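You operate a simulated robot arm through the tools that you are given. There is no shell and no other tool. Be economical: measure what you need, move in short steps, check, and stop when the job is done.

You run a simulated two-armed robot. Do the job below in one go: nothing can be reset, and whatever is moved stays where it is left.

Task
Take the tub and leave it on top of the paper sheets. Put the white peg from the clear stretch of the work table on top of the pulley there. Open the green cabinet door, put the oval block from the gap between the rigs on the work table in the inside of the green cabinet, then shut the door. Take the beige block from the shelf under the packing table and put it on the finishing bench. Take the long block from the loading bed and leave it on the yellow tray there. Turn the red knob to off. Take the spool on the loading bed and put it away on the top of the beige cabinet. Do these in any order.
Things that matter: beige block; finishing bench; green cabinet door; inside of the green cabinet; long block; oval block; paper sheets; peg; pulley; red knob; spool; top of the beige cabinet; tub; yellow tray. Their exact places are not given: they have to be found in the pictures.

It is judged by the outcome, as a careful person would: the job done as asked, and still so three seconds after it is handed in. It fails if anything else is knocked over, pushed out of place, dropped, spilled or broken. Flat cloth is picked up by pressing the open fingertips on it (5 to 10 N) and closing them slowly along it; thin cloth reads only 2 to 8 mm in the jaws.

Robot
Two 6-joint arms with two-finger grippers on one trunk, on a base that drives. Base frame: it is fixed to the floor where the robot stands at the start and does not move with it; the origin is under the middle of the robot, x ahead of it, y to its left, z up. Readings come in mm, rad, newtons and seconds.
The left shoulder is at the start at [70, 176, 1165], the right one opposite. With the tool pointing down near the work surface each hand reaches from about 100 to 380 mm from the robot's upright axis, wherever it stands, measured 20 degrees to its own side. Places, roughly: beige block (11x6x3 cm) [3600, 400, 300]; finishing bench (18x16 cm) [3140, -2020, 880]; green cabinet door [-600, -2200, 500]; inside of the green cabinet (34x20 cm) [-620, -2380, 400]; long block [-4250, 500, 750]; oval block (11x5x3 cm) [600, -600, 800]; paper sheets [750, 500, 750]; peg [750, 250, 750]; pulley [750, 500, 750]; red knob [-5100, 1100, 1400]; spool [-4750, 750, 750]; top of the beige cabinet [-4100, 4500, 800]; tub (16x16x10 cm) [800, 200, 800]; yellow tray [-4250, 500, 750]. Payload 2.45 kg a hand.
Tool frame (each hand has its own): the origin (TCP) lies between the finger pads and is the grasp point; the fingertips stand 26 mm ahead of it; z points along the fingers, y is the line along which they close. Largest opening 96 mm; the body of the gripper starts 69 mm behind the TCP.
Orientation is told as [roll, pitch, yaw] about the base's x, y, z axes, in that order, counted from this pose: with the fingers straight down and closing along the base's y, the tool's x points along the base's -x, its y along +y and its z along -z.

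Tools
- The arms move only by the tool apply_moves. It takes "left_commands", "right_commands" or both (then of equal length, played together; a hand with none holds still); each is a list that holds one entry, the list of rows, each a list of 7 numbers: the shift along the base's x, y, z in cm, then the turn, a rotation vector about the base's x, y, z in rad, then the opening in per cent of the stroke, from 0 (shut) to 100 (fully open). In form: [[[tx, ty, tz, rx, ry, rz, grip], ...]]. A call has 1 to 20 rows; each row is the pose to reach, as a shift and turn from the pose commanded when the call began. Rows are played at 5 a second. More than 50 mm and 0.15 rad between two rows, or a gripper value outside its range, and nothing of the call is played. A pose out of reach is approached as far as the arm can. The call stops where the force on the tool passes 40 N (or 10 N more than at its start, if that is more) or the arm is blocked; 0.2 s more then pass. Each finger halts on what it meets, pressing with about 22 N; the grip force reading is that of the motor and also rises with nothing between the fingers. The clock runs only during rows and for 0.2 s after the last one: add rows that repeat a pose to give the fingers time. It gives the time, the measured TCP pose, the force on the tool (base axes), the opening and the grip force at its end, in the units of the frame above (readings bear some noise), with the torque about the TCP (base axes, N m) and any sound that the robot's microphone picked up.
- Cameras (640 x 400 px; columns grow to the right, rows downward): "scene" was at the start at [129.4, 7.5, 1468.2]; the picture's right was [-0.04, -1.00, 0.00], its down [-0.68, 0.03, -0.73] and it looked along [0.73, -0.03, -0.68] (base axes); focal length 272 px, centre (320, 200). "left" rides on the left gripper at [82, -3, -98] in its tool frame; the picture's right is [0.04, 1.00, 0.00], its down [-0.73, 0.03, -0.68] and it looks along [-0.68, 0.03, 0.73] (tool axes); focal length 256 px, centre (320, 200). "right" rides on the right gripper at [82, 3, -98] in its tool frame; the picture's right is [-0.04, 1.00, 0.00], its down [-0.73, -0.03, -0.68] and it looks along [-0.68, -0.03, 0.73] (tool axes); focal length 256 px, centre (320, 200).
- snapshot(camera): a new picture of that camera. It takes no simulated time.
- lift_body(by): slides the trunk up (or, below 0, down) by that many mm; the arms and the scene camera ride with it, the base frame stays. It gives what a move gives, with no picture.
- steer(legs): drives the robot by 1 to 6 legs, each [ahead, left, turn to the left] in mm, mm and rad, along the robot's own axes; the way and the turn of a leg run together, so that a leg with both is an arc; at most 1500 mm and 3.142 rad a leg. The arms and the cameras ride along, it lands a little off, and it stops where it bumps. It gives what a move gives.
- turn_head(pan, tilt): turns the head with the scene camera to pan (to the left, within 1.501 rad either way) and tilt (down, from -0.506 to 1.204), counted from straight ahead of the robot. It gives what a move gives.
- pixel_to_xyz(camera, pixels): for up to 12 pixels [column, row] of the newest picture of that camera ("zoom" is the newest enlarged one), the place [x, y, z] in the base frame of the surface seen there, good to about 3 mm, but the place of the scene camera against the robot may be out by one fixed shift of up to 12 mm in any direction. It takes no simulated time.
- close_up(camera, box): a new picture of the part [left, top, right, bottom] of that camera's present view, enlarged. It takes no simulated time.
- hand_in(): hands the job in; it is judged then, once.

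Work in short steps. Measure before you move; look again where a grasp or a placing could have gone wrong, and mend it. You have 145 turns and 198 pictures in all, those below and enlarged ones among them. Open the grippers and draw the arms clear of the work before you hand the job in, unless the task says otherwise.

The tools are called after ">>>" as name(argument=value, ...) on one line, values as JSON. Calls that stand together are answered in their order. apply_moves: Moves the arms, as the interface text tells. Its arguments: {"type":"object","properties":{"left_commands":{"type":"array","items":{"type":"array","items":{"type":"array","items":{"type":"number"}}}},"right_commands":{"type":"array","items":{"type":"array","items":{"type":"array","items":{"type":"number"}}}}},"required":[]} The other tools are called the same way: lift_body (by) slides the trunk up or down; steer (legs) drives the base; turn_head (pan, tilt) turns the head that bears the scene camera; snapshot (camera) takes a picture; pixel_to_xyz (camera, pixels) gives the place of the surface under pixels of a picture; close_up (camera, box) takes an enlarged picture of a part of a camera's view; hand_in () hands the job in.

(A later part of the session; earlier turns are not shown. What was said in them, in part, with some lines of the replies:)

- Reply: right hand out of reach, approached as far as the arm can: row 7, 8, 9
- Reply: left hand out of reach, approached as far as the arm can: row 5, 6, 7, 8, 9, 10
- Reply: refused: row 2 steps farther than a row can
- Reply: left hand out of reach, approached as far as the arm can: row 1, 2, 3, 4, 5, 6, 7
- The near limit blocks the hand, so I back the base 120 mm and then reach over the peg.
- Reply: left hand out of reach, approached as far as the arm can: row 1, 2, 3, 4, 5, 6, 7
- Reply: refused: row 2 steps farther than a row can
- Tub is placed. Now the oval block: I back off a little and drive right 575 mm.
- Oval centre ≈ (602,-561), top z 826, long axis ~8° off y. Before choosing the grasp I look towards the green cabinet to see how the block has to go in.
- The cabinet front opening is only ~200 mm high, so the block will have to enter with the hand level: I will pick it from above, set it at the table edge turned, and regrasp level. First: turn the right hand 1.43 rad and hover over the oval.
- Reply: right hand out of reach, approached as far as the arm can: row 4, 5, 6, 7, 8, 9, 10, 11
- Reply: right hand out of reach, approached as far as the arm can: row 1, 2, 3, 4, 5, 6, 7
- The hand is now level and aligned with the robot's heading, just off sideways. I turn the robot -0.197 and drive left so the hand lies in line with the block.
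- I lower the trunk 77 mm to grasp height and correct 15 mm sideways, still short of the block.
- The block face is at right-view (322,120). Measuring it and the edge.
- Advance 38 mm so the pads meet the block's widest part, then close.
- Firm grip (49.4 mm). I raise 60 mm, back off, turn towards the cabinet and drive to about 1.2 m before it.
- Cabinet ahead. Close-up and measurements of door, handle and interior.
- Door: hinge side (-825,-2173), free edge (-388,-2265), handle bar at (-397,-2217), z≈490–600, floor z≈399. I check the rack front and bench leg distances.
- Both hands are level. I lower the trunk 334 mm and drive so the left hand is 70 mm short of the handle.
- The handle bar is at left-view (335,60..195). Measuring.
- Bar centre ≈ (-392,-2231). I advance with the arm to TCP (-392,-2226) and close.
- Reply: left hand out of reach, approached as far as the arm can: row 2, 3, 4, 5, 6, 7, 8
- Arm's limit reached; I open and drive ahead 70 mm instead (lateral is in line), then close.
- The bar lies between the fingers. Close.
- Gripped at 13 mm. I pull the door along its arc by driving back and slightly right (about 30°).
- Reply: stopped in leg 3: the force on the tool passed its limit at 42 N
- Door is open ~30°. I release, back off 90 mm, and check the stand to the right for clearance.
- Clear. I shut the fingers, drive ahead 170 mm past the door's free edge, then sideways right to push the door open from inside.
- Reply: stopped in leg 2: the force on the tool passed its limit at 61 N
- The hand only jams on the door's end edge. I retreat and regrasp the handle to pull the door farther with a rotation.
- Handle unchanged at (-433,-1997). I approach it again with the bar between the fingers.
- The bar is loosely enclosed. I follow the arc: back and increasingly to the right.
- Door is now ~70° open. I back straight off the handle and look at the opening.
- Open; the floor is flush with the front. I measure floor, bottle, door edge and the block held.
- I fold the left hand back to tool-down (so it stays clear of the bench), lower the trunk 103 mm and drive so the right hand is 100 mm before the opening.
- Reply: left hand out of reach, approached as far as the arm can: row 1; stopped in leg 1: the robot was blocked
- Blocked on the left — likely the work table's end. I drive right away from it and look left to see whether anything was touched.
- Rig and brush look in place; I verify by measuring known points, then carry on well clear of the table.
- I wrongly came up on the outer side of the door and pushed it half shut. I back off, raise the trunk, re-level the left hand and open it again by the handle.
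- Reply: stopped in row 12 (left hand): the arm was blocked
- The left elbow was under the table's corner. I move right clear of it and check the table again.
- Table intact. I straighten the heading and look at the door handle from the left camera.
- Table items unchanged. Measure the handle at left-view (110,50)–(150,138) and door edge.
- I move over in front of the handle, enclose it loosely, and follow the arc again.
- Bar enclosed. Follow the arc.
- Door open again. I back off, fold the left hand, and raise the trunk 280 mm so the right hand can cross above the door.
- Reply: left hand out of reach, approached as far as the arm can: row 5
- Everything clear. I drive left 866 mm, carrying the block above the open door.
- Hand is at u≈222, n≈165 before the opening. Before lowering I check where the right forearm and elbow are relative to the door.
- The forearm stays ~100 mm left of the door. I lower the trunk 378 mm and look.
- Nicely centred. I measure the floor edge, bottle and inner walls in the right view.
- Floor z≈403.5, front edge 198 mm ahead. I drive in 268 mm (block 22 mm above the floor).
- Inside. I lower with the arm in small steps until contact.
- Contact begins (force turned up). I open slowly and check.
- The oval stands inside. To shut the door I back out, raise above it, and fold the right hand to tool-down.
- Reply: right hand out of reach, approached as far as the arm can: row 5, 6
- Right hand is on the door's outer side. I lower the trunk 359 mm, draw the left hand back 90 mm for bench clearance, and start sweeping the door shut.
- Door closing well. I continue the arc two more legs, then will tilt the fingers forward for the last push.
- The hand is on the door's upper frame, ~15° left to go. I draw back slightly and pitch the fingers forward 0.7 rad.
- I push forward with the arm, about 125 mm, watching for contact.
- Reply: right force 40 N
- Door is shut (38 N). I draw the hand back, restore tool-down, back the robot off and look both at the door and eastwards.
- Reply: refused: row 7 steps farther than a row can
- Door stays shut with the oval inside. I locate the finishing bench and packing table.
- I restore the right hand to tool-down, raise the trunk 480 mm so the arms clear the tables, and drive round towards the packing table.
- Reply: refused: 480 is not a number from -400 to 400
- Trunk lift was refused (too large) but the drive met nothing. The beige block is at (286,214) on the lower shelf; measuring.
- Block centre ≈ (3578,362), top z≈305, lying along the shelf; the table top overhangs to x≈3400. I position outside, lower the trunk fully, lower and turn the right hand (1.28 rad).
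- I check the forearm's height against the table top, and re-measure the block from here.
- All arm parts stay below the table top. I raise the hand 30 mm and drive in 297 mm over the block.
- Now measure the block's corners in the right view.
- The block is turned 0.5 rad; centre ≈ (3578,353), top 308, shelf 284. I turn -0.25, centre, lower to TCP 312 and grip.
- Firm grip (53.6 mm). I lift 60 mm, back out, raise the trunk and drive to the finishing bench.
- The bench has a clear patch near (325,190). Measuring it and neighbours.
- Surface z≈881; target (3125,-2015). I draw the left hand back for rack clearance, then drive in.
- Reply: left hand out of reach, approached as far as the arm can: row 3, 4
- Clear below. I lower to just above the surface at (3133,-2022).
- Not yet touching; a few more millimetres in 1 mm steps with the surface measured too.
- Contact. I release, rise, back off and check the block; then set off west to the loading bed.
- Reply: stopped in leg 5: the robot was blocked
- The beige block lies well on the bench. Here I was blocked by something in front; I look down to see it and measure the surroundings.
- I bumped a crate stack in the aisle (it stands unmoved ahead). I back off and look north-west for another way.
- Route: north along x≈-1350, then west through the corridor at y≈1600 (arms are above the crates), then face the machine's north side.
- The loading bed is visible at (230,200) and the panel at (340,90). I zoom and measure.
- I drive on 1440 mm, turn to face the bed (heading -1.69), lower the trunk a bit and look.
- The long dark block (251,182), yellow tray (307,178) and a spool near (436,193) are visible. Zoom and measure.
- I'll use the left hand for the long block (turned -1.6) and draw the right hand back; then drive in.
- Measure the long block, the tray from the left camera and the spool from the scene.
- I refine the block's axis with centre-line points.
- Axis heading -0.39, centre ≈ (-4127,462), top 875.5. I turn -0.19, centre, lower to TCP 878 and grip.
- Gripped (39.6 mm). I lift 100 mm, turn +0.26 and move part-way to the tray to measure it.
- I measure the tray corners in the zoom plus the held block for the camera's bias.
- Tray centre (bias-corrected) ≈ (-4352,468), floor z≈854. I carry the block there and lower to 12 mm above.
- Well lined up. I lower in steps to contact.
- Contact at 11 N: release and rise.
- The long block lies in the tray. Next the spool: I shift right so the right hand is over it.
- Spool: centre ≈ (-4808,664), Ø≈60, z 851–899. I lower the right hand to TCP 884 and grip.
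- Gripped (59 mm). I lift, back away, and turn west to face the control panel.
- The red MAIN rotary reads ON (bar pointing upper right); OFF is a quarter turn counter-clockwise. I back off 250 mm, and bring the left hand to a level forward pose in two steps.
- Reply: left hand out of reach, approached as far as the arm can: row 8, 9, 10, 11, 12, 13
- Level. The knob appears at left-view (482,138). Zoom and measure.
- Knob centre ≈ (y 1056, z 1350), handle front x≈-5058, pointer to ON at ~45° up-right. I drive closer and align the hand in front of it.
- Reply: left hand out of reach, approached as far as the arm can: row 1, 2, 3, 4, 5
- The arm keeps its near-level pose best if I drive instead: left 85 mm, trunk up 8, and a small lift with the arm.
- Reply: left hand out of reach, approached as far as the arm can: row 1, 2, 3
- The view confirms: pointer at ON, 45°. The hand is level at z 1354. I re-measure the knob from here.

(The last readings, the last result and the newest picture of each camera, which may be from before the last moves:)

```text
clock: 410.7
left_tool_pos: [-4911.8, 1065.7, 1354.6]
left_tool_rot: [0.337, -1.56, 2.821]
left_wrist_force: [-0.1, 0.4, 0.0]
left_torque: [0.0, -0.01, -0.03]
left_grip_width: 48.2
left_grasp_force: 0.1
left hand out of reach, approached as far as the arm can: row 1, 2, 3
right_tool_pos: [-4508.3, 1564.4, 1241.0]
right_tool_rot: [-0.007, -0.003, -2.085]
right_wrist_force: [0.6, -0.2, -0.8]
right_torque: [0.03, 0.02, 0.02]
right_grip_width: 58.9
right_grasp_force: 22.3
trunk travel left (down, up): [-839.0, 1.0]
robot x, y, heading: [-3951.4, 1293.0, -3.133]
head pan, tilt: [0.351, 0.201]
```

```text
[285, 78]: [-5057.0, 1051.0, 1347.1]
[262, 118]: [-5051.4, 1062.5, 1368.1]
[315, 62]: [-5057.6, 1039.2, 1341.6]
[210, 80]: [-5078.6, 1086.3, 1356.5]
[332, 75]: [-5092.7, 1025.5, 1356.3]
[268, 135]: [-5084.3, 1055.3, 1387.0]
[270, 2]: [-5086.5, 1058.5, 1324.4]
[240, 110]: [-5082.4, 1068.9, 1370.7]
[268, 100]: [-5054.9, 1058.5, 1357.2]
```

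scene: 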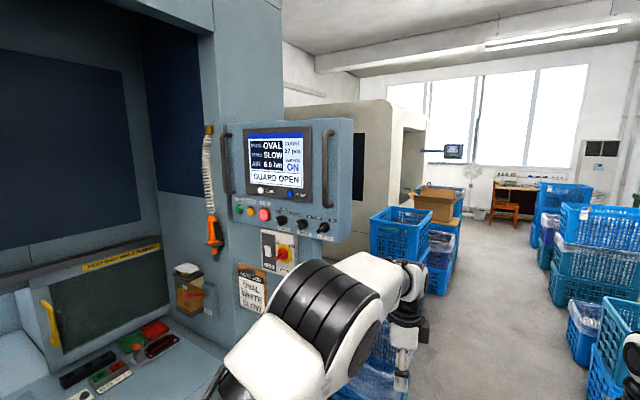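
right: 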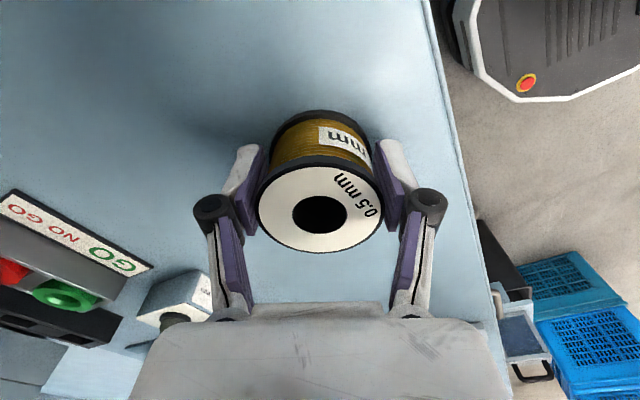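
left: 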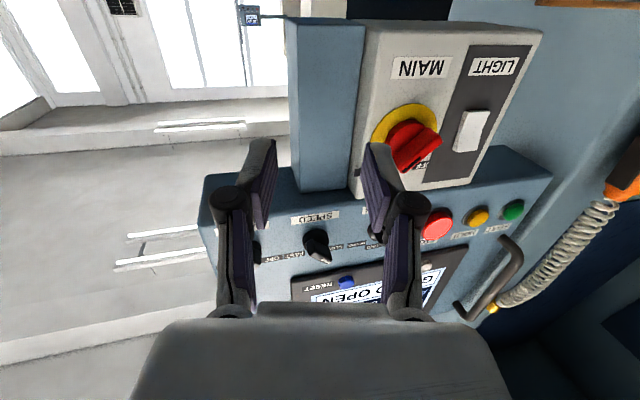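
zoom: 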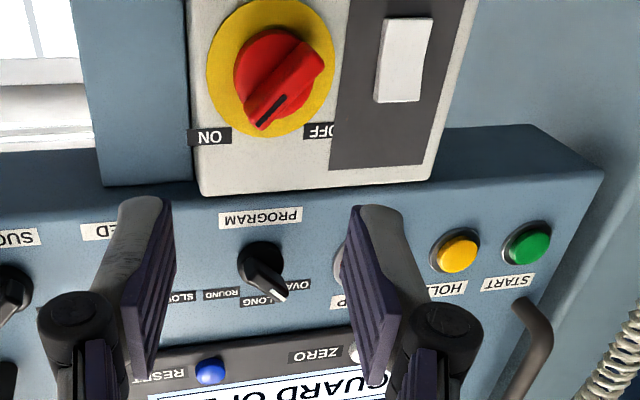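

Knob centre ≈ (1055,1354). I roll the hand 0.77 rad clockwise so the fingers straddle the bar, and shift 10 mm left by driving.

>>> apply_moves(left_commands=[[[0, 0, 0, -0.13, 0, 0, 50], [0, 0, 0, -0.26, 0, 0, 50], [0, 0, 0, -0.39, 0, 0, 50], [0, 0, 0, -0.52, 0, 0, 50], [0, 0, 0, -0.65, 0, 0, 50], [0, 0, 0, -0.77, 0, 0, 50], [0, 0, 0, -0.77, 0, 0, 50]]])

>>> steer(legs=[[60, 10, 0]])

>>> snapshot(camera="left")

```text
clock: 412.3
left_tool_pos: [-4914.9, 1066.2, 1355.3]
left_tool_rot: [1.573, -0.794, 1.588]
left_wrist_force: [-0.5, -0.1, 0.4]
left_torque: [0.04, 0.0, -0.02]
left_grip_width: 47.9
left_grasp_force: 0.1
right_tool_pos: [-4507.7, 1565.2, 1240.6]
right_tool_rot: [-0.007, -0.004, -2.085]
right_wrist_force: [-1.0, -1.0, -1.4]
right_torque: [0.01, 0.0, -0.02]
right_grip_width: 59.2
right_grasp_force: 21.7
trunk travel left (down, up): [-839.0, 1.0]
robot x, y, heading: [-3949.4, 1295.0, -3.13]
head pan, tilt: [0.351, 0.201]
```

```text
clock: 413.2
left_tool_pos: [-4964.4, 1056.4, 1363.1]
left_tool_rot: [1.586, -0.795, 1.578]
left_wrist_force: [1.2, 0.3, 1.7]
left_torque: [-0.03, -0.09, -0.01]
left_grip_width: 48.1
left_grasp_force: 0.1
right_tool_pos: [-4558.3, 1555.1, 1244.9]
right_tool_rot: [-0.015, -0.008, -2.086]
right_wrist_force: [1.5, 0.1, -0.4]
right_torque: [0.0, 0.12, -0.01]
right_grip_width: 59.2
right_grasp_force: 21.6
trunk travel left (down, up): [-839.0, 1.0]
robot x, y, heading: [-4014.8, 1286.3, -3.137]
head pan, tilt: [0.351, 0.201]
```

```text
44 pictures are left
```

left: 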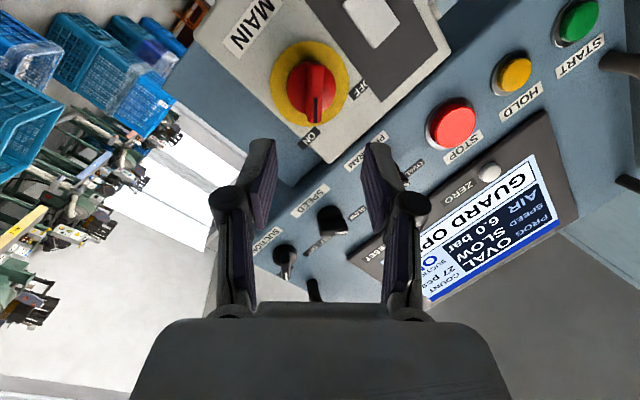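

The bar is square to the fingers. I drive ahead 60 mm and check alignment before the last bit.

>>> steer(legs=[[58, 0, 0]])

>>> snapshot(camera="left")

>>> pixel_to_xyz(camera="left", pixels=[[312, 130], [312, 100], [312, 150], [300, 130], [325, 130]])

```text
clock: 414.2
left_tool_pos: [-5023.5, 1055.5, 1360.8]
left_tool_rot: [1.585, -0.796, 1.58]
left_wrist_force: [-0.6, -0.4, 1.0]
left_torque: [0.01, -0.06, 0.0]
left_grip_width: 48.1
left_grasp_force: 0.1
right_tool_pos: [-4618.3, 1552.5, 1244.5]
right_tool_rot: [-0.013, -0.008, -2.089]
right_wrist_force: [0.8, -0.4, -0.7]
right_torque: [-0.03, 0.09, -0.02]
right_grip_width: 59.2
right_grasp_force: 22.0
trunk travel left (down, up): [-839.0, 1.0]
robot x, y, heading: [-4067.9, 1283.9, -3.127]
head pan, tilt: [0.351, 0.201]
```

```text
43 pictures are left
```

left: 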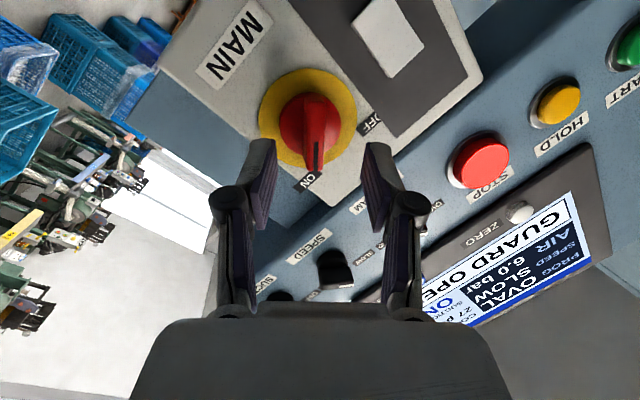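

```text
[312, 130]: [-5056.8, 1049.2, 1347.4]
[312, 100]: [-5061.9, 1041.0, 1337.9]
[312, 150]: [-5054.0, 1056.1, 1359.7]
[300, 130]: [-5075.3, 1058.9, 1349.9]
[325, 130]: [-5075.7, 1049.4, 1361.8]
```

Offset about 9 mm along the bar: I correct (−3, −8 mm) and advance 30 mm, then close on the handle.

>>> apply_moves(left_commands=[[[0, -0.2, -0.8, 0, 0, 0, 50], [0, -0.2, -0.8, 0, 0, 0, 50]]])

>>> steer(legs=[[32, 0, 0]])

>>> snapshot(camera="left")

```text
clock: 414.8
left_tool_pos: [-5027.4, 1054.8, 1351.5]
left_tool_rot: [1.58, -0.795, 1.585]
left_wrist_force: [0.3, -0.8, 0.6]
left_torque: [0.02, -0.01, -0.01]
left_grip_width: 47.9
left_grasp_force: 0.0
right_tool_pos: [-4621.2, 1553.7, 1243.1]
right_tool_rot: [-0.008, -0.005, -2.088]
right_wrist_force: [1.1, 0.6, -1.9]
right_torque: [0.0, 0.03, 0.01]
right_grip_width: 58.9
right_grasp_force: 21.9
trunk travel left (down, up): [-839.0, 1.0]
robot x, y, heading: [-4071.5, 1285.1, -3.131]
head pan, tilt: [0.351, 0.201]
```

```text
clock: 415.6
left_tool_pos: [-5059.6, 1052.3, 1349.0]
left_tool_rot: [1.579, -0.797, 1.585]
left_wrist_force: [8.1, 2.0, -2.0]
left_torque: [-0.02, -0.15, -0.23]
left_grip_width: 53.8
left_grasp_force: 3.0
right_tool_pos: [-4653.4, 1553.7, 1243.2]
right_tool_rot: [-0.009, -0.004, -2.085]
right_wrist_force: [1.2, -0.2, -0.9]
right_torque: [0.04, -0.07, 0.01]
right_grip_width: 58.6
right_grasp_force: 21.7
trunk travel left (down, up): [-839.0, 1.0]
robot x, y, heading: [-4099.7, 1280.8, -3.13]
head pan, tilt: [0.351, 0.201]
```

```text
42 pictures are left
```

left: 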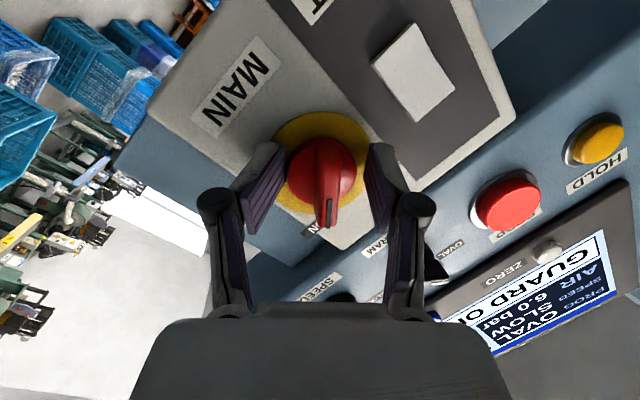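

The fingertips touch the disc; I back 13 mm so the pads take the fin, then close.

>>> steer(legs=[[-13, 0, 0]])

>>> apply_moves(left_commands=[[[0, 0, 0, 0, 0, 0, 35], [0, 0, 0, 0, 0, 0, 20], [0, 0, 0, 0, 0, 0, 10], [0, 0, 0, 0, 0, 0, 5], [0, 0, 0, 0, 0, 0, 5]]])

>>> snapshot(camera="left")

```text
clock: 416.4
left_tool_pos: [-5052.9, 1054.7, 1345.6]
left_tool_rot: [1.571, -0.798, 1.59]
left_wrist_force: [-0.3, 0.3, -0.4]
left_torque: [-0.04, 0.03, -0.02]
left_grip_width: 48.1
left_grasp_force: 0.0
right_tool_pos: [-4645.5, 1553.2, 1240.5]
right_tool_rot: [-0.005, 0.0, -2.086]
right_wrist_force: [0.4, 0.8, -1.8]
right_torque: [-0.03, -0.03, 0.04]
right_grip_width: 59.0
right_grasp_force: 22.5
trunk travel left (down, up): [-839.0, 1.0]
robot x, y, heading: [-4083.4, 1284.0, -3.134]
head pan, tilt: [0.351, 0.201]
```

```text
clock: 417.6
left_tool_pos: [-5049.0, 1056.2, 1346.5]
left_tool_rot: [1.57, -0.795, 1.588]
left_wrist_force: [20.0, 6.9, -18.4]
left_torque: [-0.12, -0.75, -0.98]
left_grip_width: 27.4
left_grasp_force: 45.3
right_tool_pos: [-4642.5, 1554.5, 1241.4]
right_tool_rot: [-0.007, -0.006, -2.088]
right_wrist_force: [0.6, 0.2, -1.7]
right_torque: [-0.01, -0.02, 0.02]
right_grip_width: 59.1
right_grasp_force: 21.7
trunk travel left (down, up): [-839.0, 1.0]
robot x, y, heading: [-4085.3, 1282.2, -3.131]
head pan, tilt: [0.351, 0.201]
```

```text
41 pictures are left
```

left: 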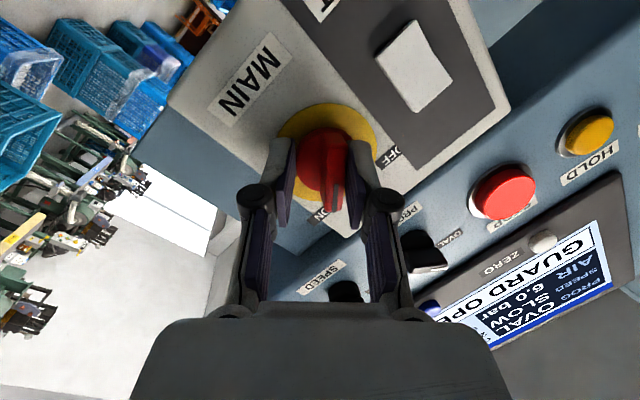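

The knob sits off toward one finger. I open, shift 7 mm along the closing axis (−y, +z) and 4 mm back, then close again.

>>> apply_moves(left_commands=[[[0, 0, 0, 0, 0, 0, 45], [0.3, -0.25, 0.25, 0, 0, 0, 45], [0.4, -0.5, 0.5, 0, 0, 0, 45], [0.4, -0.5, 0.5, 0, 0, 0, 45]]])

>>> snapshot(camera="left")

>>> apply_moves(left_commands=[[[0, 0, 0, 0, 0, 0, 30], [0, 0, 0, 0, 0, 0, 20], [0, 0, 0, 0, 0, 0, 10], [0, 0, 0, 0, 0, 0, 5], [0, 0, 0, 0, 0, 0, 5]]])

>>> snapshot(camera="left")

```text
clock: 418.6
left_tool_pos: [-5051.5, 1051.2, 1353.1]
left_tool_rot: [1.576, -0.795, 1.588]
left_wrist_force: [0.7, 3.2, -0.7]
left_torque: [0.0, -0.07, -0.12]
left_grip_width: 45.6
left_grasp_force: 1.7
left hand out of reach, approached as far as the arm can: row 3, 4
right_tool_pos: [-4642.3, 1555.1, 1242.0]
right_tool_rot: [-0.006, -0.004, -2.087]
right_wrist_force: [0.6, 0.5, -1.2]
right_torque: [-0.03, -0.04, 0.01]
right_grip_width: 59.3
right_grasp_force: 21.8
trunk travel left (down, up): [-839.0, 1.0]
robot x, y, heading: [-4085.6, 1280.9, -3.134]
head pan, tilt: [0.351, 0.201]
```

```text
40 pictures are left
```

left: 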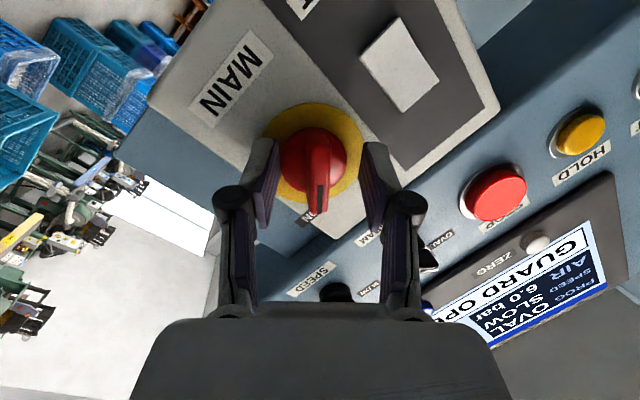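

```text
clock: 419.2
left_tool_pos: [-5047.5, 1056.8, 1348.5]
left_tool_rot: [1.556, -0.793, 1.593]
left_wrist_force: [13.4, 7.9, -7.8]
left_torque: [-0.22, -1.01, -0.26]
left_grip_width: 27.3
left_grasp_force: 45.5
right_tool_pos: [-4639.5, 1555.0, 1240.2]
right_tool_rot: [-0.007, -0.006, -2.087]
right_wrist_force: [0.2, 0.3, -1.0]
right_torque: [0.05, 0.0, 0.0]
right_grip_width: 59.0
right_grasp_force: 22.3
trunk travel left (down, up): [-839.0, 1.0]
robot x, y, heading: [-4085.0, 1282.7, -3.128]
head pan, tilt: [0.351, 0.201]
stopped in row 2 (left hand): the force on the tool passed its limit at 59 N (the readings are from after the stop); the commanded pose is now the measured one
```

```text
39 pictures are left
```

left: 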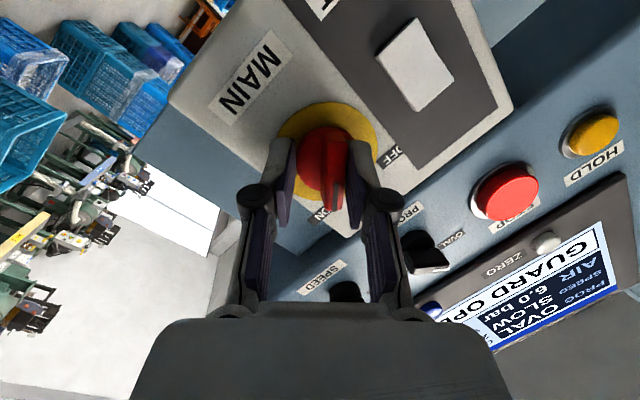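

The pads are on the round base (27 mm). I open, back 9 mm so only the fin is between the pads, and close.

>>> apply_moves(left_commands=[[[0, 0, 0, 0, 0, 0, 45], [0, 0, 0, 0, 0, 0, 45]]])

>>> steer(legs=[[-12, 3, 0]])

>>> apply_moves(left_commands=[[[0, 0, 0, 0, 0, 0, 35], [0, 0, 0, 0, 0, 0, 27], [0, 0, 0, 0, 0, 0, 20], [0, 0, 0, 0, 0, 0, 14], [0, 0, 0, 0, 0, 0, 8], [0, 0, 0, 0, 0, 0, 4], [0, 0, 0, 0, 0, 0, 4]]])

>>> snapshot(camera="left")

```text
clock: 419.8
left_tool_pos: [-5049.0, 1051.7, 1349.5]
left_tool_rot: [1.565, -0.797, 1.591]
left_wrist_force: [-0.2, 0.5, 0.6]
left_torque: [-0.02, 0.02, -0.02]
left_grip_width: 43.1
left_grasp_force: 0.0
right_tool_pos: [-4642.2, 1555.4, 1241.0]
right_tool_rot: [-0.007, -0.003, -2.089]
right_wrist_force: [-0.4, -1.0, -0.7]
right_torque: [0.04, -0.02, -0.01]
right_grip_width: 59.2
right_grasp_force: 22.0
trunk travel left (down, up): [-839.0, 1.0]
robot x, y, heading: [-4086.1, 1283.0, -3.132]
head pan, tilt: [0.351, 0.201]
```

```text
clock: 420.5
left_tool_pos: [-5040.6, 1050.4, 1346.3]
left_tool_rot: [1.558, -0.795, 1.596]
left_wrist_force: [0.3, 0.3, -0.4]
left_torque: [-0.02, 0.03, 0.01]
left_grip_width: 43.2
left_grasp_force: 0.0
right_tool_pos: [-4633.5, 1552.4, 1239.4]
right_tool_rot: [-0.002, -0.006, -2.087]
right_wrist_force: [0.1, 0.0, -2.0]
right_torque: [-0.01, -0.03, -0.02]
right_grip_width: 59.1
right_grasp_force: 21.4
trunk travel left (down, up): [-839.0, 1.0]
robot x, y, heading: [-4076.0, 1278.6, -3.133]
head pan, tilt: [0.351, 0.201]
```

```text
clock: 422.1
left_tool_pos: [-5038.6, 1048.4, 1349.6]
left_tool_rot: [1.565, -0.795, 1.592]
left_wrist_force: [-3.7, -4.6, 7.2]
left_torque: [-0.02, -0.36, 0.3]
left_grip_width: 11.4
left_grasp_force: 38.4
right_tool_pos: [-4630.0, 1549.0, 1241.2]
right_tool_rot: [-0.006, -0.003, -2.087]
right_wrist_force: [0.3, -0.2, -2.1]
right_torque: [0.01, 0.02, 0.0]
right_grip_width: 59.1
right_grasp_force: 21.7
trunk travel left (down, up): [-839.0, 1.0]
robot x, y, heading: [-4073.1, 1280.7, -3.131]
head pan, tilt: [0.351, 0.201]
```

```text
38 pictures are left
```

left: 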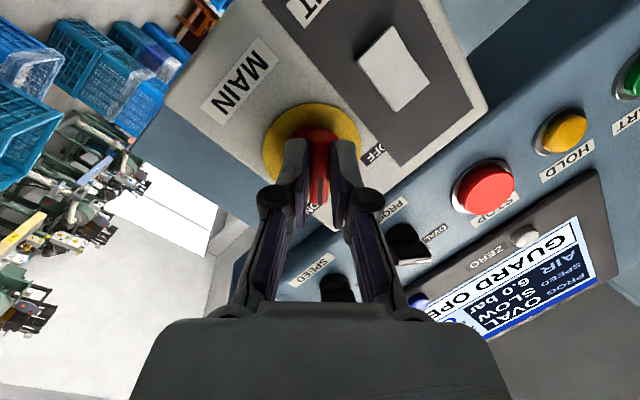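

Fin gripped (11.4 mm). I turn it counter-clockwise 90° in small steps, following the knob's axis.

>>> apply_moves(left_commands=[[[0, 0.06, -0.06, 0.13, 0, 0, 4], [0, 0.12, -0.11, 0.26, 0, 0, 4], [0, 0.19, -0.16, 0.39, 0, 0, 4], [0, 0.26, -0.19, 0.52, 0, 0, 4], [0, 0.34, -0.22, 0.65, 0, 0, 4], [0, 0.43, -0.24, 0.78, 0, 0, 4], [0, 0.51, -0.24, 0.91, 0, 0, 4], [0, 0.59, -0.23, 1.04, 0, 0, 4], [0, 0.67, -0.22, 1.17, 0, 0, 4], [0, 0.75, -0.19, 1.3, 0, 0, 4], [0, 0.83, -0.15, 1.43, 0, 0, 4], [0, 0.89, -0.11, 1.56, 0, 0, 4]]])

>>> snapshot(camera="left")

```text
clock: 424.7
left_tool_pos: [-5034.8, 1058.5, 1348.2]
left_tool_rot: [-1.55, -0.783, -1.591]
left_wrist_force: [12.4, -1.0, -1.0]
left_torque: [-0.14, -0.7, -0.88]
left_grip_width: 11.6
left_grasp_force: 38.6
right_tool_pos: [-4627.5, 1551.2, 1241.9]
right_tool_rot: [-0.008, -0.006, -2.085]
right_wrist_force: [-1.1, 0.3, -0.9]
right_torque: [0.04, -0.01, 0.0]
right_grip_width: 59.2
right_grasp_force: 22.2
trunk travel left (down, up): [-839.0, 1.0]
robot x, y, heading: [-4078.5, 1284.8, -3.13]
head pan, tilt: [0.351, 0.201]
```

```text
37 pictures are left
```

left: 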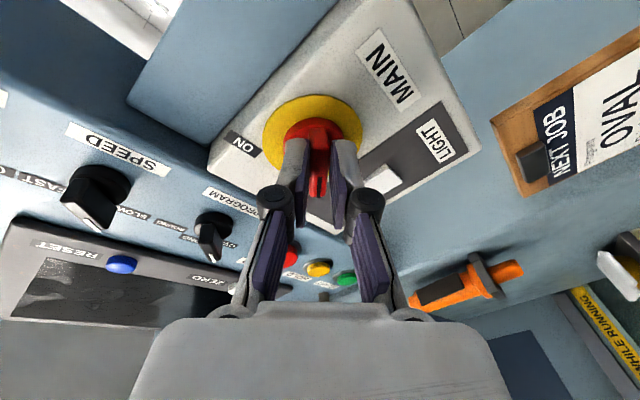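

The display went dark: the switch is off. I open, back away 250 mm and check.

>>> apply_moves(left_commands=[[[0, 0, 0, 0, 0, 0, 20], [0, 0, 0, 0, 0, 0, 45], [0, 0, 0, 0, 0, 0, 45]]])

>>> steer(legs=[[-250, 0, 0]])

>>> close_up(camera="left", box=[200, 60, 480, 240])

>>> turn_head(pan=-1.2, tilt=0.3)

>>> snapshot(camera="scene")

```text
clock: 425.5
left_tool_pos: [-5038.6, 1058.7, 1347.5]
left_tool_rot: [-1.546, -0.784, -1.593]
left_wrist_force: [0.1, 0.3, 0.3]
left_torque: [0.01, 0.02, 0.03]
left_grip_width: 42.9
left_grasp_force: 0.1
right_tool_pos: [-4630.8, 1551.0, 1241.0]
right_tool_rot: [-0.009, -0.005, -2.089]
right_wrist_force: [0.4, 0.7, -2.0]
right_torque: [0.02, -0.04, 0.04]
right_grip_width: 58.9
right_grasp_force: 21.9
trunk travel left (down, up): [-839.0, 1.0]
robot x, y, heading: [-4073.7, 1277.9, -3.132]
head pan, tilt: [0.351, 0.201]
```

```text
clock: 427.4
left_tool_pos: [-4789.8, 1060.4, 1346.1]
left_tool_rot: [-1.542, -0.785, -1.595]
left_wrist_force: [-0.1, -0.5, 0.2]
left_torque: [-0.02, -0.03, 0.02]
left_grip_width: 42.9
left_grasp_force: 0.0
right_tool_pos: [-4382.3, 1552.2, 1240.2]
right_tool_rot: [-0.006, -0.001, -2.089]
right_wrist_force: [-0.7, -0.8, -1.0]
right_torque: [0.05, -0.03, -0.02]
right_grip_width: 59.0
right_grasp_force: 22.3
trunk travel left (down, up): [-839.0, 1.0]
robot x, y, heading: [-3823.9, 1282.3, -3.131]
head pan, tilt: [0.351, 0.201]
```

```text
2.22 times, centred on (340, 150) of left
```

zoom: 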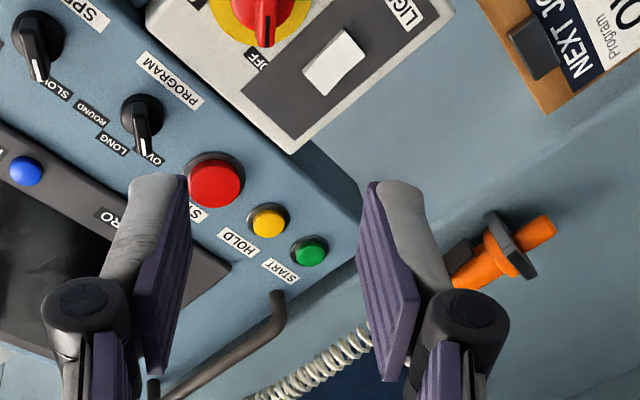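

```text
clock: 429.0
left_tool_pos: [-4788.3, 1060.6, 1347.0]
left_tool_rot: [-1.546, -0.787, -1.593]
left_wrist_force: [0.3, -0.1, 0.2]
left_torque: [0.01, -0.01, -0.01]
left_grip_width: 43.3
left_grasp_force: 0.1
right_tool_pos: [-4381.2, 1553.2, 1241.6]
right_tool_rot: [-0.006, -0.002, -2.088]
right_wrist_force: [0.6, 0.9, -2.3]
right_torque: [0.0, 0.01, -0.02]
right_grip_width: 58.9
right_grasp_force: 21.8
trunk travel left (down, up): [-839.0, 1.0]
robot x, y, heading: [-3825.4, 1283.3, -3.133]
head pan, tilt: [-1.201, 0.3]
```

```text
35 pictures are left
```

scene: 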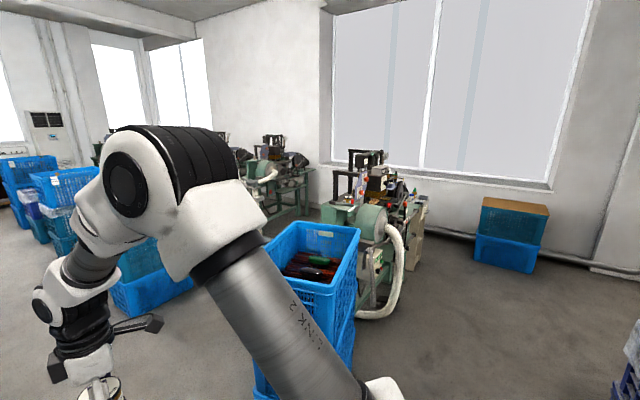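

The pointer now shows OFF. Next, the beige cabinet: I zoom on the area near (415,235) and measure.

>>> close_up(camera="scene", box=[240, 130, 480, 330])

>>> pixel_to_xyz(camera="scene", pixels=[[415, 235], [415, 205], [420, 262], [395, 200], [360, 230], [310, 235], [345, 320], [350, 345], [510, 240], [470, 300], [400, 310], [430, 330]])

```text
2.00 times, centred on (360, 230) of scene
```

zoom: 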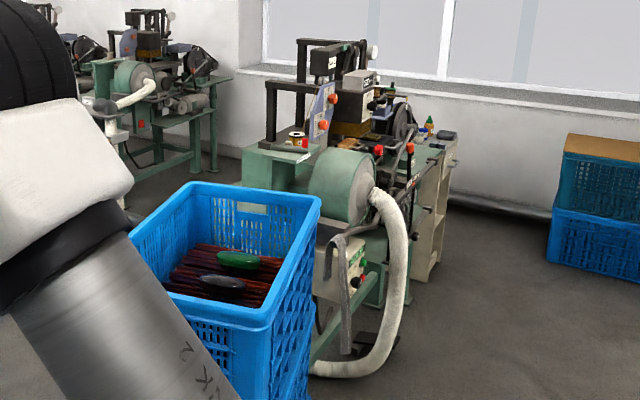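

```text
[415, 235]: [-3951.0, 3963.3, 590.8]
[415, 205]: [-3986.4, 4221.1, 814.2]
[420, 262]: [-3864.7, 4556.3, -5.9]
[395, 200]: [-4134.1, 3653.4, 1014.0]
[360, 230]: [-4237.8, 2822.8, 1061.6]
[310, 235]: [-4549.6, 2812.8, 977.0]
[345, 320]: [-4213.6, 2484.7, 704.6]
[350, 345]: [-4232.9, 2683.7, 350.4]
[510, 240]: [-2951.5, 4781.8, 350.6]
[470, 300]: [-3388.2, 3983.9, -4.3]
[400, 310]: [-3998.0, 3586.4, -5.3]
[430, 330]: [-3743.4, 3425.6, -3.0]
```

The beige cabinet stands near (-3970,4100), top z≈815, behind the machine. I drive round by the east: turn north, pass between the crates, then face west in front of it.

>>> steer(legs=[[0, 0, -1.57], [1450, -135, 0], [400, -840, 0], [0, 0, 1.565], [0, -1100, 0]])

>>> turn_head(pan=0.0, tilt=0.5)

>>> snapshot(camera="scene")

```text
clock: 453.5
left_tool_pos: [-3678.2, 4031.1, 1346.4]
left_tool_rot: [-1.546, -0.786, -1.68]
left_wrist_force: [0.0, 0.8, -1.2]
left_torque: [0.01, -0.03, -0.02]
left_grip_width: 43.4
left_grasp_force: 0.0
right_tool_pos: [-3229.1, 4485.7, 1240.3]
right_tool_rot: [-0.008, -0.003, -2.174]
right_wrist_force: [0.3, -1.0, -1.5]
right_torque: [0.0, -0.02, 0.0]
right_grip_width: 58.6
right_grasp_force: 21.8
trunk travel left (down, up): [-839.0, 1.0]
robot x, y, heading: [-2699.3, 4163.2, 3.066]
head pan, tilt: [-1.201, 0.3]
```

```text
clock: 454.9
left_tool_pos: [-3677.8, 4030.2, 1347.7]
left_tool_rot: [-1.545, -0.785, -1.682]
left_wrist_force: [1.0, 1.2, 0.4]
left_torque: [0.02, -0.03, -0.02]
left_grip_width: 43.4
left_grasp_force: 0.1
right_tool_pos: [-3229.0, 4486.8, 1241.3]
right_tool_rot: [-0.008, -0.003, -2.175]
right_wrist_force: [0.3, 0.2, -2.2]
right_torque: [0.03, 0.03, -0.02]
right_grip_width: 58.7
right_grasp_force: 21.8
trunk travel left (down, up): [-839.0, 1.0]
robot x, y, heading: [-2700.2, 4168.9, 3.065]
head pan, tilt: [0.0, 0.499]
```

```text
33 pictures are left
```

scene: 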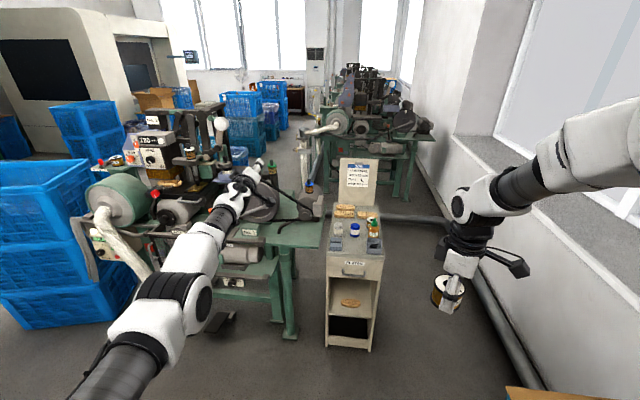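

The beige cabinet is at (355,250) with several items on top. Zoom to find a free patch.

>>> close_up(camera="scene", box=[310, 150, 410, 300])

>>> pixel_to_xyz(camera="scene", pixels=[[330, 255], [383, 258], [340, 246], [365, 248], [355, 250], [338, 214], [378, 214], [355, 232], [338, 232], [373, 236], [350, 245], [376, 248]])

```text
2.67 times, centred on (360, 225) of scene
```

zoom: 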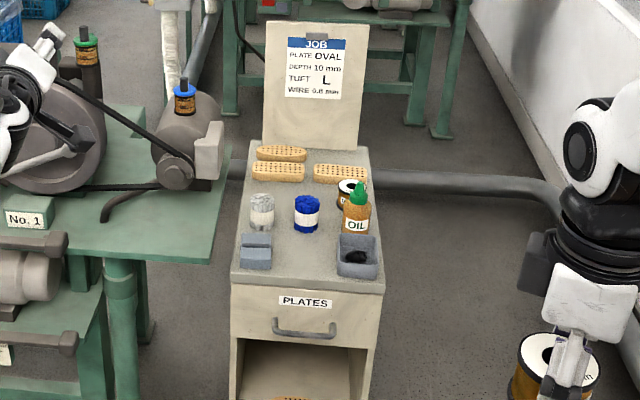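

```text
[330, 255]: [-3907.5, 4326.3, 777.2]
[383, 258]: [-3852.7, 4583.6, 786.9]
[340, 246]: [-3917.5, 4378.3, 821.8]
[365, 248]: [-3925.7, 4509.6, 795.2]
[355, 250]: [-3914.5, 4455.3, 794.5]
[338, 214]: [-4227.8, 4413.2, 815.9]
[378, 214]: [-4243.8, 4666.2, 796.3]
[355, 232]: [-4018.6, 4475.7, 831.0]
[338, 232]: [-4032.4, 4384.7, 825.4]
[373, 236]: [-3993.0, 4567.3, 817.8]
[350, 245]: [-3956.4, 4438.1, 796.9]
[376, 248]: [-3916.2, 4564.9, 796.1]
```

Free patch: front middle of the top, centre ≈ (-3935,4452), top z≈801. I fold the left arm to tool-down (so it clears the machine), turn the right hand +0.40, and align the robot.

>>> apply_moves(left_commands=[[[0, 0, 0, -0.13, 0.01, 0, 40], [0, 0, 0, -0.26, 0.02, 0, 40], [0, 0, 0, -0.39, 0.03, 0, 40], [0, 0, 0, -0.52, 0.04, 0, 40], [0, 0, 0, -0.65, 0.05, 0, 40], [0, 0, 0, -0.783, 0.06, 0, 40]]])

>>> apply_moves(left_commands=[[[3, -0.2, 0, -0.01, -0.13, 0, 40], [6, -0.5, 0, -0.02, -0.26, 0, 40], [9, -0.7, 0, -0.03, -0.39, 0, 40], [12, -0.9, 0, -0.04, -0.52, 0, 40], [15, -1.2, 0, -0.05, -0.65, 0, 40], [18, -1.4, 0, -0.06, -0.78, 0, 40], [21, -1.6, 0, -0.07, -0.91, 0, 40], [24, -1.8, 0, -0.08, -1.04, 0, 40], [27, -2.1, 0, -0.09, -1.17, 0, 40], [30, -2.3, 0, -0.1, -1.3, 0, 40], [33, -2.5, 0, -0.11, -1.43, 0, 40], [36, -2.7, 0, -0.12, -1.54, 0, 40], [36, -2.7, 0, -0.12, -1.54, 0, 40]]], right_commands=[[[0, 0, 0, 0, 0, 0.05, 40], [0, 0, 0, 0, 0, 0.1, 40], [0, 0, 0, 0, 0, 0.15, 40], [0, 0, 0, 0, 0, 0.2, 40], [0, 0, 0, 0, 0, 0.25, 40], [0, 0, 0, 0, 0, 0.3, 40], [0, 0, 0, 0, 0, 0.35, 40], [0, 0, 0, 0, 0, 0.4, 40], [0, 0, 0, 0, 0, 0.45, 40], [0, 0, 0, 0, 0, 0.5, 40], [0, 0, 0, 0, 0, 0.53, 40], [0, 0, 0, 0, 0, 0.53, 40], [0, 0, 0, 0, 0, 0.53, 40]]])

>>> steer(legs=[[0, 0, -0.13]])

>>> lift_body(by=-150)

>>> snapshot(camera="scene")

```text
clock: 456.3
left_tool_pos: [-3677.8, 4030.9, 1347.5]
left_tool_rot: [0.119, -1.545, 2.949]
left_wrist_force: [0.1, -0.9, 0.2]
left_torque: [-0.01, 0.06, 0.01]
left_grip_width: 38.2
left_grasp_force: 0.0
right_tool_pos: [-3229.1, 4485.6, 1241.7]
right_tool_rot: [-0.007, -0.004, -2.173]
right_wrist_force: [-0.2, -0.5, -1.4]
right_torque: [0.0, -0.02, 0.02]
right_grip_width: 58.7
right_grasp_force: 22.0
trunk travel left (down, up): [-839.0, 1.0]
robot x, y, heading: [-2697.4, 4167.8, 3.066]
head pan, tilt: [0.0, 0.499]
```

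```text
clock: 459.1
left_tool_pos: [-3318.1, 4004.3, 1347.8]
left_tool_rot: [0.003, -0.003, 3.064]
left_wrist_force: [0.3, 0.0, 0.0]
left_torque: [-0.02, 0.01, -0.01]
left_grip_width: 38.6
left_grasp_force: 0.1
left hand out of reach, approached as far as the arm can: row 1, 4, 5
right_tool_pos: [-3228.7, 4486.6, 1240.7]
right_tool_rot: [-0.007, -0.004, -1.645]
right_wrist_force: [1.0, -0.3, -1.3]
right_torque: [0.0, -0.01, -0.02]
right_grip_width: 58.5
right_grasp_force: 22.1
trunk travel left (down, up): [-839.0, 1.0]
robot x, y, heading: [-2701.4, 4172.1, 3.061]
head pan, tilt: [0.0, 0.499]
```

```text
clock: 460.1
left_tool_pos: [-3336.4, 4084.7, 1346.5]
left_tool_rot: [0.0, -0.002, 2.931]
left_wrist_force: [-0.9, -0.2, -0.3]
left_torque: [0.03, -0.01, 0.04]
left_grip_width: 38.4
left_grasp_force: 0.0
right_tool_pos: [-3183.8, 4551.1, 1241.0]
right_tool_rot: [-0.005, 0.001, -1.777]
right_wrist_force: [-0.4, -0.1, -1.4]
right_torque: [0.06, -0.03, 0.03]
right_grip_width: 58.7
right_grasp_force: 22.3
trunk travel left (down, up): [-839.0, 1.0]
robot x, y, heading: [-2700.0, 4166.1, 2.934]
head pan, tilt: [0.0, 0.499]
```

```text
clock: 461.9
left_tool_pos: [-3334.5, 4087.3, 1196.6]
left_tool_rot: [0.002, -0.002, 2.932]
left_wrist_force: [-1.5, 0.2, -0.1]
left_torque: [0.0, -0.02, 0.03]
left_grip_width: 38.5
left_grasp_force: 0.1
right_tool_pos: [-3182.4, 4552.5, 1090.7]
right_tool_rot: [-0.006, -0.003, -1.776]
right_wrist_force: [0.2, -0.1, -1.8]
right_torque: [-0.02, 0.04, 0.02]
right_grip_width: 58.8
right_grasp_force: 22.3
trunk travel left (down, up): [-689.0, 151.0]
robot x, y, heading: [-2696.6, 4165.7, 2.928]
head pan, tilt: [0.0, 0.499]
```

```text
31 pictures are left
```

scene: 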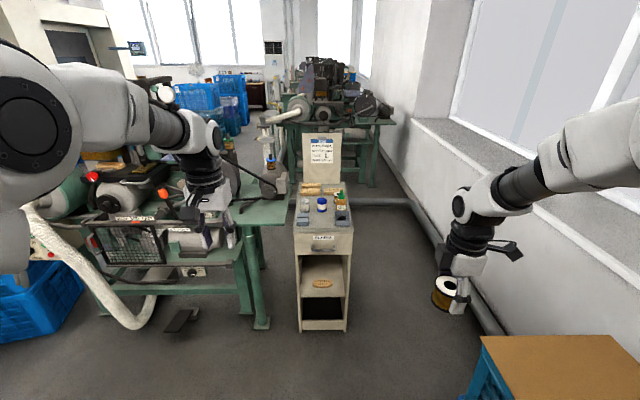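

I draw the left hand back and extend the right, and measure the floor pedal and machine edge before driving in.

>>> pixel_to_xyz(camera="scene", pixels=[[182, 318], [195, 325], [258, 325], [150, 320], [200, 255], [240, 215], [322, 222], [300, 330], [347, 330]])

>>> apply_moves(left_commands=[[[3, -0.6, 0, 0, 0, 0, 40], [6, -1.3, 0, 0, 0, 0, 40], [9, -1.9, 0, 0, 0, 0, 40], [12, -2.5, 0, 0, 0, 0, 40], [14, -3, 0, 0, 0, 0, 40], [14, -3, 0, 0, 0, 0, 40]]], right_commands=[[[-2, 0.4, -1.5, 0, 0, 0, 40], [-4, 0.9, -3, 0, 0, 0, 40], [-6, 1.3, -4.5, 0, 0, 0, 40], [-8, 1.7, -6, 0, 0, 0, 40], [-10, 2.1, -7, 0, 0, 0, 40], [-10, 2.1, -8, 0, 0, 0, 40]]])

```text
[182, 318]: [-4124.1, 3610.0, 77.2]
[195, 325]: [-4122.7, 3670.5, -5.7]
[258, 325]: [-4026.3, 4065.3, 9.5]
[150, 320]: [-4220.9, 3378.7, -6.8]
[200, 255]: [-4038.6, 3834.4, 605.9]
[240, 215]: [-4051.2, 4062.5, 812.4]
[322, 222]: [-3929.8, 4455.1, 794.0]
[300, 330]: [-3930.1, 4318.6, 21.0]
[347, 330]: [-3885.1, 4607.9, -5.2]
```

```text
clock: 463.3
left_tool_pos: [-3192.3, 4057.3, 1197.4]
left_tool_rot: [0.001, -0.001, 2.933]
left_wrist_force: [-0.1, -0.1, 0.0]
left_torque: [0.01, -0.07, -0.01]
left_grip_width: 38.5
left_grasp_force: 0.1
right_tool_pos: [-3283.7, 4574.7, 1010.0]
right_tool_rot: [-0.008, -0.004, -1.777]
right_wrist_force: [1.0, 0.1, -1.5]
right_torque: [0.02, -0.02, -0.03]
right_grip_width: 58.7
right_grasp_force: 21.8
trunk travel left (down, up): [-689.0, 151.0]
robot x, y, heading: [-2701.9, 4169.2, 2.933]
head pan, tilt: [0.0, 0.499]
5 turns are left
```

Five turns remain, so I go directly: drive so the spool is above the free patch, lower 60 mm and take pictures.

>>> steer(legs=[[0, 266, 0], [613, 0, 0]])

>>> lift_body(by=-60)

>>> snapshot(camera="right")

>>> turn_head(pan=-0.3, tilt=0.8)

>>> snapshot(camera="scene")

>>> pixel_to_xyz(camera="right", pixels=[[320, 40], [250, 60], [400, 60], [200, 120], [440, 120], [320, 80], [160, 60], [480, 60], [230, 30], [410, 30], [320, 10], [180, 180]])

```text
clock: 468.2
left_tool_pos: [-3842.8, 3921.5, 1198.1]
left_tool_rot: [0.002, -0.001, 2.932]
left_wrist_force: [-0.5, 0.4, 0.0]
left_torque: [0.02, 0.02, 0.0]
left_grip_width: 38.8
left_grasp_force: 0.1
right_tool_pos: [-3932.2, 4439.5, 1010.3]
right_tool_rot: [-0.006, -0.004, -1.776]
right_wrist_force: [0.1, 0.0, -0.9]
right_torque: [0.03, -0.03, 0.01]
right_grip_width: 58.8
right_grasp_force: 22.2
trunk travel left (down, up): [-689.0, 151.0]
robot x, y, heading: [-3346.2, 4032.6, 2.931]
head pan, tilt: [0.0, 0.499]
```

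```text
clock: 469.2
left_tool_pos: [-3841.3, 3921.0, 1137.2]
left_tool_rot: [0.002, -0.005, 2.932]
left_wrist_force: [-0.2, 0.3, -0.2]
left_torque: [0.0, -0.02, -0.02]
left_grip_width: 38.6
left_grasp_force: 0.0
right_tool_pos: [-3933.6, 4439.9, 950.8]
right_tool_rot: [-0.007, -0.005, -1.778]
right_wrist_force: [-0.5, 0.0, -0.9]
right_torque: [0.0, 0.0, 0.01]
right_grip_width: 58.5
right_grasp_force: 22.0
trunk travel left (down, up): [-629.0, 211.0]
robot x, y, heading: [-3349.3, 4033.9, 2.931]
head pan, tilt: [0.0, 0.499]
```

```text
30 pictures are left
```

right: 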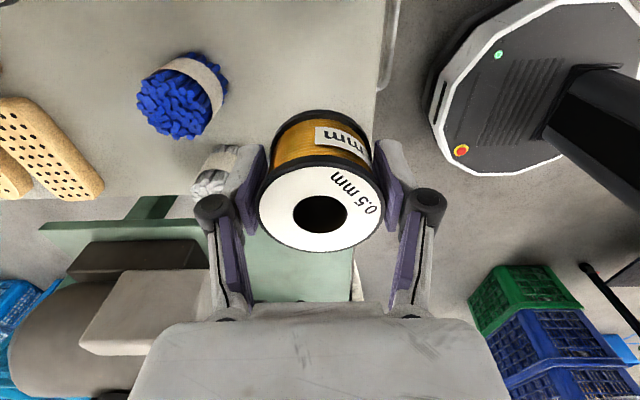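

```text
clock: 470.0
left_tool_pos: [-3842.3, 3922.6, 1137.2]
left_tool_rot: [0.001, 0.0, 2.932]
left_wrist_force: [0.0, -0.3, 0.4]
left_torque: [-0.01, -0.02, 0.0]
left_grip_width: 38.3
left_grasp_force: 0.1
right_tool_pos: [-3933.4, 4439.0, 950.6]
right_tool_rot: [-0.008, -0.004, -1.777]
right_wrist_force: [0.1, -0.3, -1.9]
right_torque: [-0.01, -0.03, 0.04]
right_grip_width: 59.0
right_grasp_force: 22.1
trunk travel left (down, up): [-629.0, 211.0]
robot x, y, heading: [-3350.8, 4033.3, 2.934]
head pan, tilt: [-0.3, 0.799]
```

```text
29 pictures are left
```

scene: 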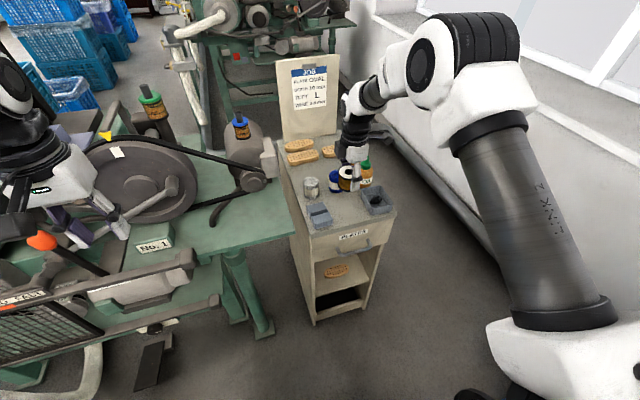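

```text
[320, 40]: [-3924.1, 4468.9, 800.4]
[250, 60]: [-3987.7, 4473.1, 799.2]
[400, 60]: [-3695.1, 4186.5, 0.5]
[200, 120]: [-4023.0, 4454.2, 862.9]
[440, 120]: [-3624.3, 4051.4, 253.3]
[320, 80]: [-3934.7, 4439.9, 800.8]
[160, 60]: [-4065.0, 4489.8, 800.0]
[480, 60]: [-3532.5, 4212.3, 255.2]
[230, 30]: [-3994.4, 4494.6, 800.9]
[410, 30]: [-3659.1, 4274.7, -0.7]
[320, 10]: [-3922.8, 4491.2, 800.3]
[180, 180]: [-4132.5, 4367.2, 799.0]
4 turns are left
```

The top is at z 800.4; free span y≈4401–4509, so I shift +14 mm in y and lower the spool with the arm to contact in fine steps.

>>> apply_moves(right_commands=[[[0, 1.4, -1, 0, 0, 0, 40], [0, 1.4, -4.5, 0, 0, 0, 40], [0, 1.4, -8, 0, 0, 0, 40], [0, 1.4, -10.2, 0, 0, 0, 40], [0, 1.4, -11.2, 0, 0, 0, 40], [0, 1.4, -11.5, 0, 0, 0, 40], [0, 1.4, -11.7, 0, 0, 0, 40], [0, 1.4, -11.8, 0, 0, 0, 40], [0, 1.4, -11.9, 0, 0, 0, 40], [0, 1.4, -11.95, 0, 0, 0, 40]]])

>>> snapshot(camera="right")

>>> close_up(camera="scene", box=[270, 110, 430, 270])

```text
clock: 472.2
left_tool_pos: [-3842.5, 3921.1, 1137.6]
left_tool_rot: [0.003, -0.005, 2.933]
left_wrist_force: [-0.7, -0.3, -0.1]
left_torque: [0.0, 0.01, -0.01]
left_grip_width: 38.2
left_grasp_force: 0.1
right_tool_pos: [-3932.1, 4452.8, 831.3]
right_tool_rot: [-0.009, -0.003, -1.777]
right_wrist_force: [-2.0, 0.7, 8.4]
right_torque: [-0.14, -0.14, -0.03]
right_grip_width: 59.0
right_grasp_force: 21.8
trunk travel left (down, up): [-629.0, 211.0]
robot x, y, heading: [-3350.4, 4036.6, 2.931]
head pan, tilt: [-0.3, 0.799]
```

```text
28 pictures are left
```

right: 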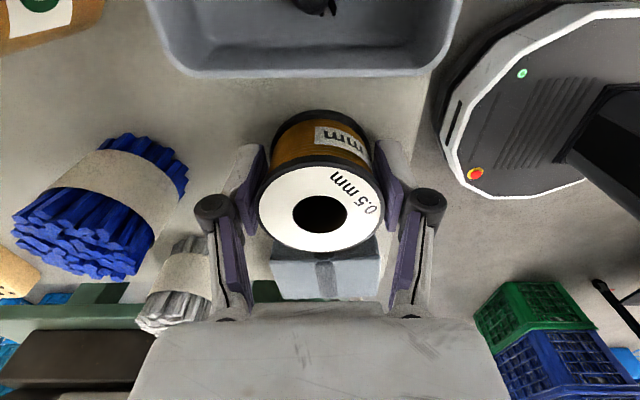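

```text
2.50 times, centred on (350, 190) of scene
3 turns are left
```

zoom: 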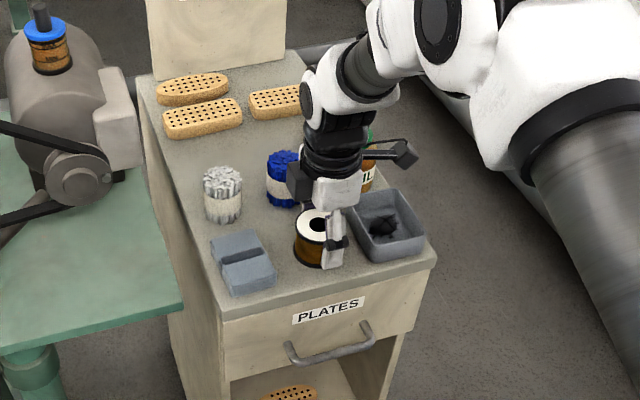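

Contact (8.4 N), standing free between the holders. I open gently, rise straight up, back off and check.

>>> apply_moves(right_commands=[[[0, 0, 0, 0, 0, 0, 63], [0, 0, 0, 0, 0, 0, 66], [0, 0, 0, 0, 0, 0, 70], [0, 0, 0, 0, 0, 0, 75], [0, 0, 0, 0, 0, 0, 75], [0, 0, 2, 0, 0, 0, 75], [0, 0, 5, 0, 0, 0, 75], [0, 0, 9, 0, 0, 0, 75], [0, 0, 13, 0, 0, 0, 75], [0, 0, 17, 0, 0, 0, 75]]])

>>> steer(legs=[[-350, 0, 0]])

>>> turn_head(pan=-0.1, tilt=0.7)

>>> snapshot(camera="scene")

```text
clock: 474.4
left_tool_pos: [-3841.5, 3921.2, 1138.6]
left_tool_rot: [0.002, -0.004, 2.934]
left_wrist_force: [1.2, 0.3, -0.4]
left_torque: [0.03, 0.01, 0.0]
left_grip_width: 38.2
left_grasp_force: 0.2
right_tool_pos: [-3932.2, 4453.3, 1000.1]
right_tool_rot: [-0.008, -0.004, -1.776]
right_wrist_force: [0.5, -0.7, 0.6]
right_torque: [0.02, 0.0, -0.04]
right_grip_width: 72.0
right_grasp_force: 0.2
trunk travel left (down, up): [-629.0, 211.0]
robot x, y, heading: [-3349.2, 4035.2, 2.93]
head pan, tilt: [-0.3, 0.799]
```

```text
clock: 476.7
left_tool_pos: [-3502.1, 3849.1, 1136.7]
left_tool_rot: [0.003, -0.001, 2.932]
left_wrist_force: [-0.2, 0.3, -0.2]
left_torque: [-0.01, 0.0, -0.01]
left_grip_width: 38.3
left_grasp_force: 0.1
right_tool_pos: [-3593.0, 4381.5, 997.8]
right_tool_rot: [-0.008, -0.004, -1.776]
right_wrist_force: [0.1, -0.3, -0.6]
right_torque: [0.0, -0.01, -0.01]
right_grip_width: 72.0
right_grasp_force: 0.1
trunk travel left (down, up): [-629.0, 211.0]
robot x, y, heading: [-3006.4, 3960.7, 2.932]
head pan, tilt: [-0.3, 0.799]
```

```text
clock: 477.4
left_tool_pos: [-3501.6, 3849.6, 1137.2]
left_tool_rot: [0.001, -0.001, 2.932]
left_wrist_force: [-0.3, -0.2, -0.3]
left_torque: [-0.02, 0.0, -0.03]
left_grip_width: 38.5
left_grasp_force: 0.1
right_tool_pos: [-3594.1, 4382.3, 999.0]
right_tool_rot: [-0.007, -0.003, -1.779]
right_wrist_force: [1.1, 0.7, 0.1]
right_torque: [0.01, -0.02, 0.02]
right_grip_width: 72.1
right_grasp_force: 0.0
trunk travel left (down, up): [-629.0, 211.0]
robot x, y, heading: [-3014.7, 3961.3, 2.931]
head pan, tilt: [-0.099, 0.7]
```

```text
26 pictures are left
2 turns are left
```

scene: 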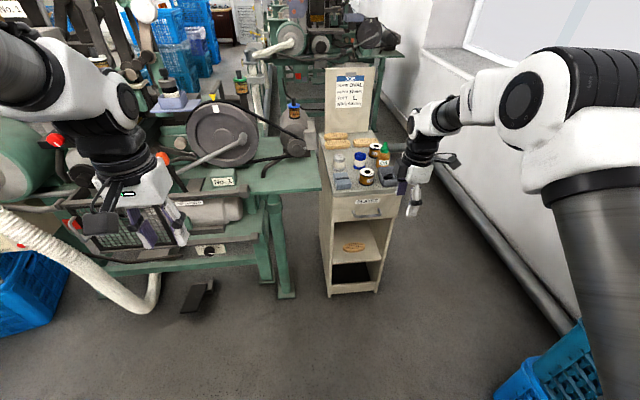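

The spool stands upright on the beige cabinet top at (366,177), the arms are clear and both grippers are open. I hand in.

>>> hand_in()

```text
The job is handed in.
```

I finished all seven jobs and handed the work in:

- **Peg:** the white peg stands on the pulley.
- **Tub:** it sits on the paper sheets.
- **Oval block:** it is inside the green cabinet and the door is shut.
- **Beige block:** it is on the finishing bench.
- **Long block:** it lies in the yellow tray.
- **Red knob:** it points to OFF, and the panel display went dark.
- **Spool:** it stands on top of the beige cabinet.

On the way the left arm touched the end of the work table twice, and the base bumped a crate stack in the aisle. The items I re-measured on the table had not moved. The crates looked undisturbed in the pictures, but I did not measure them.
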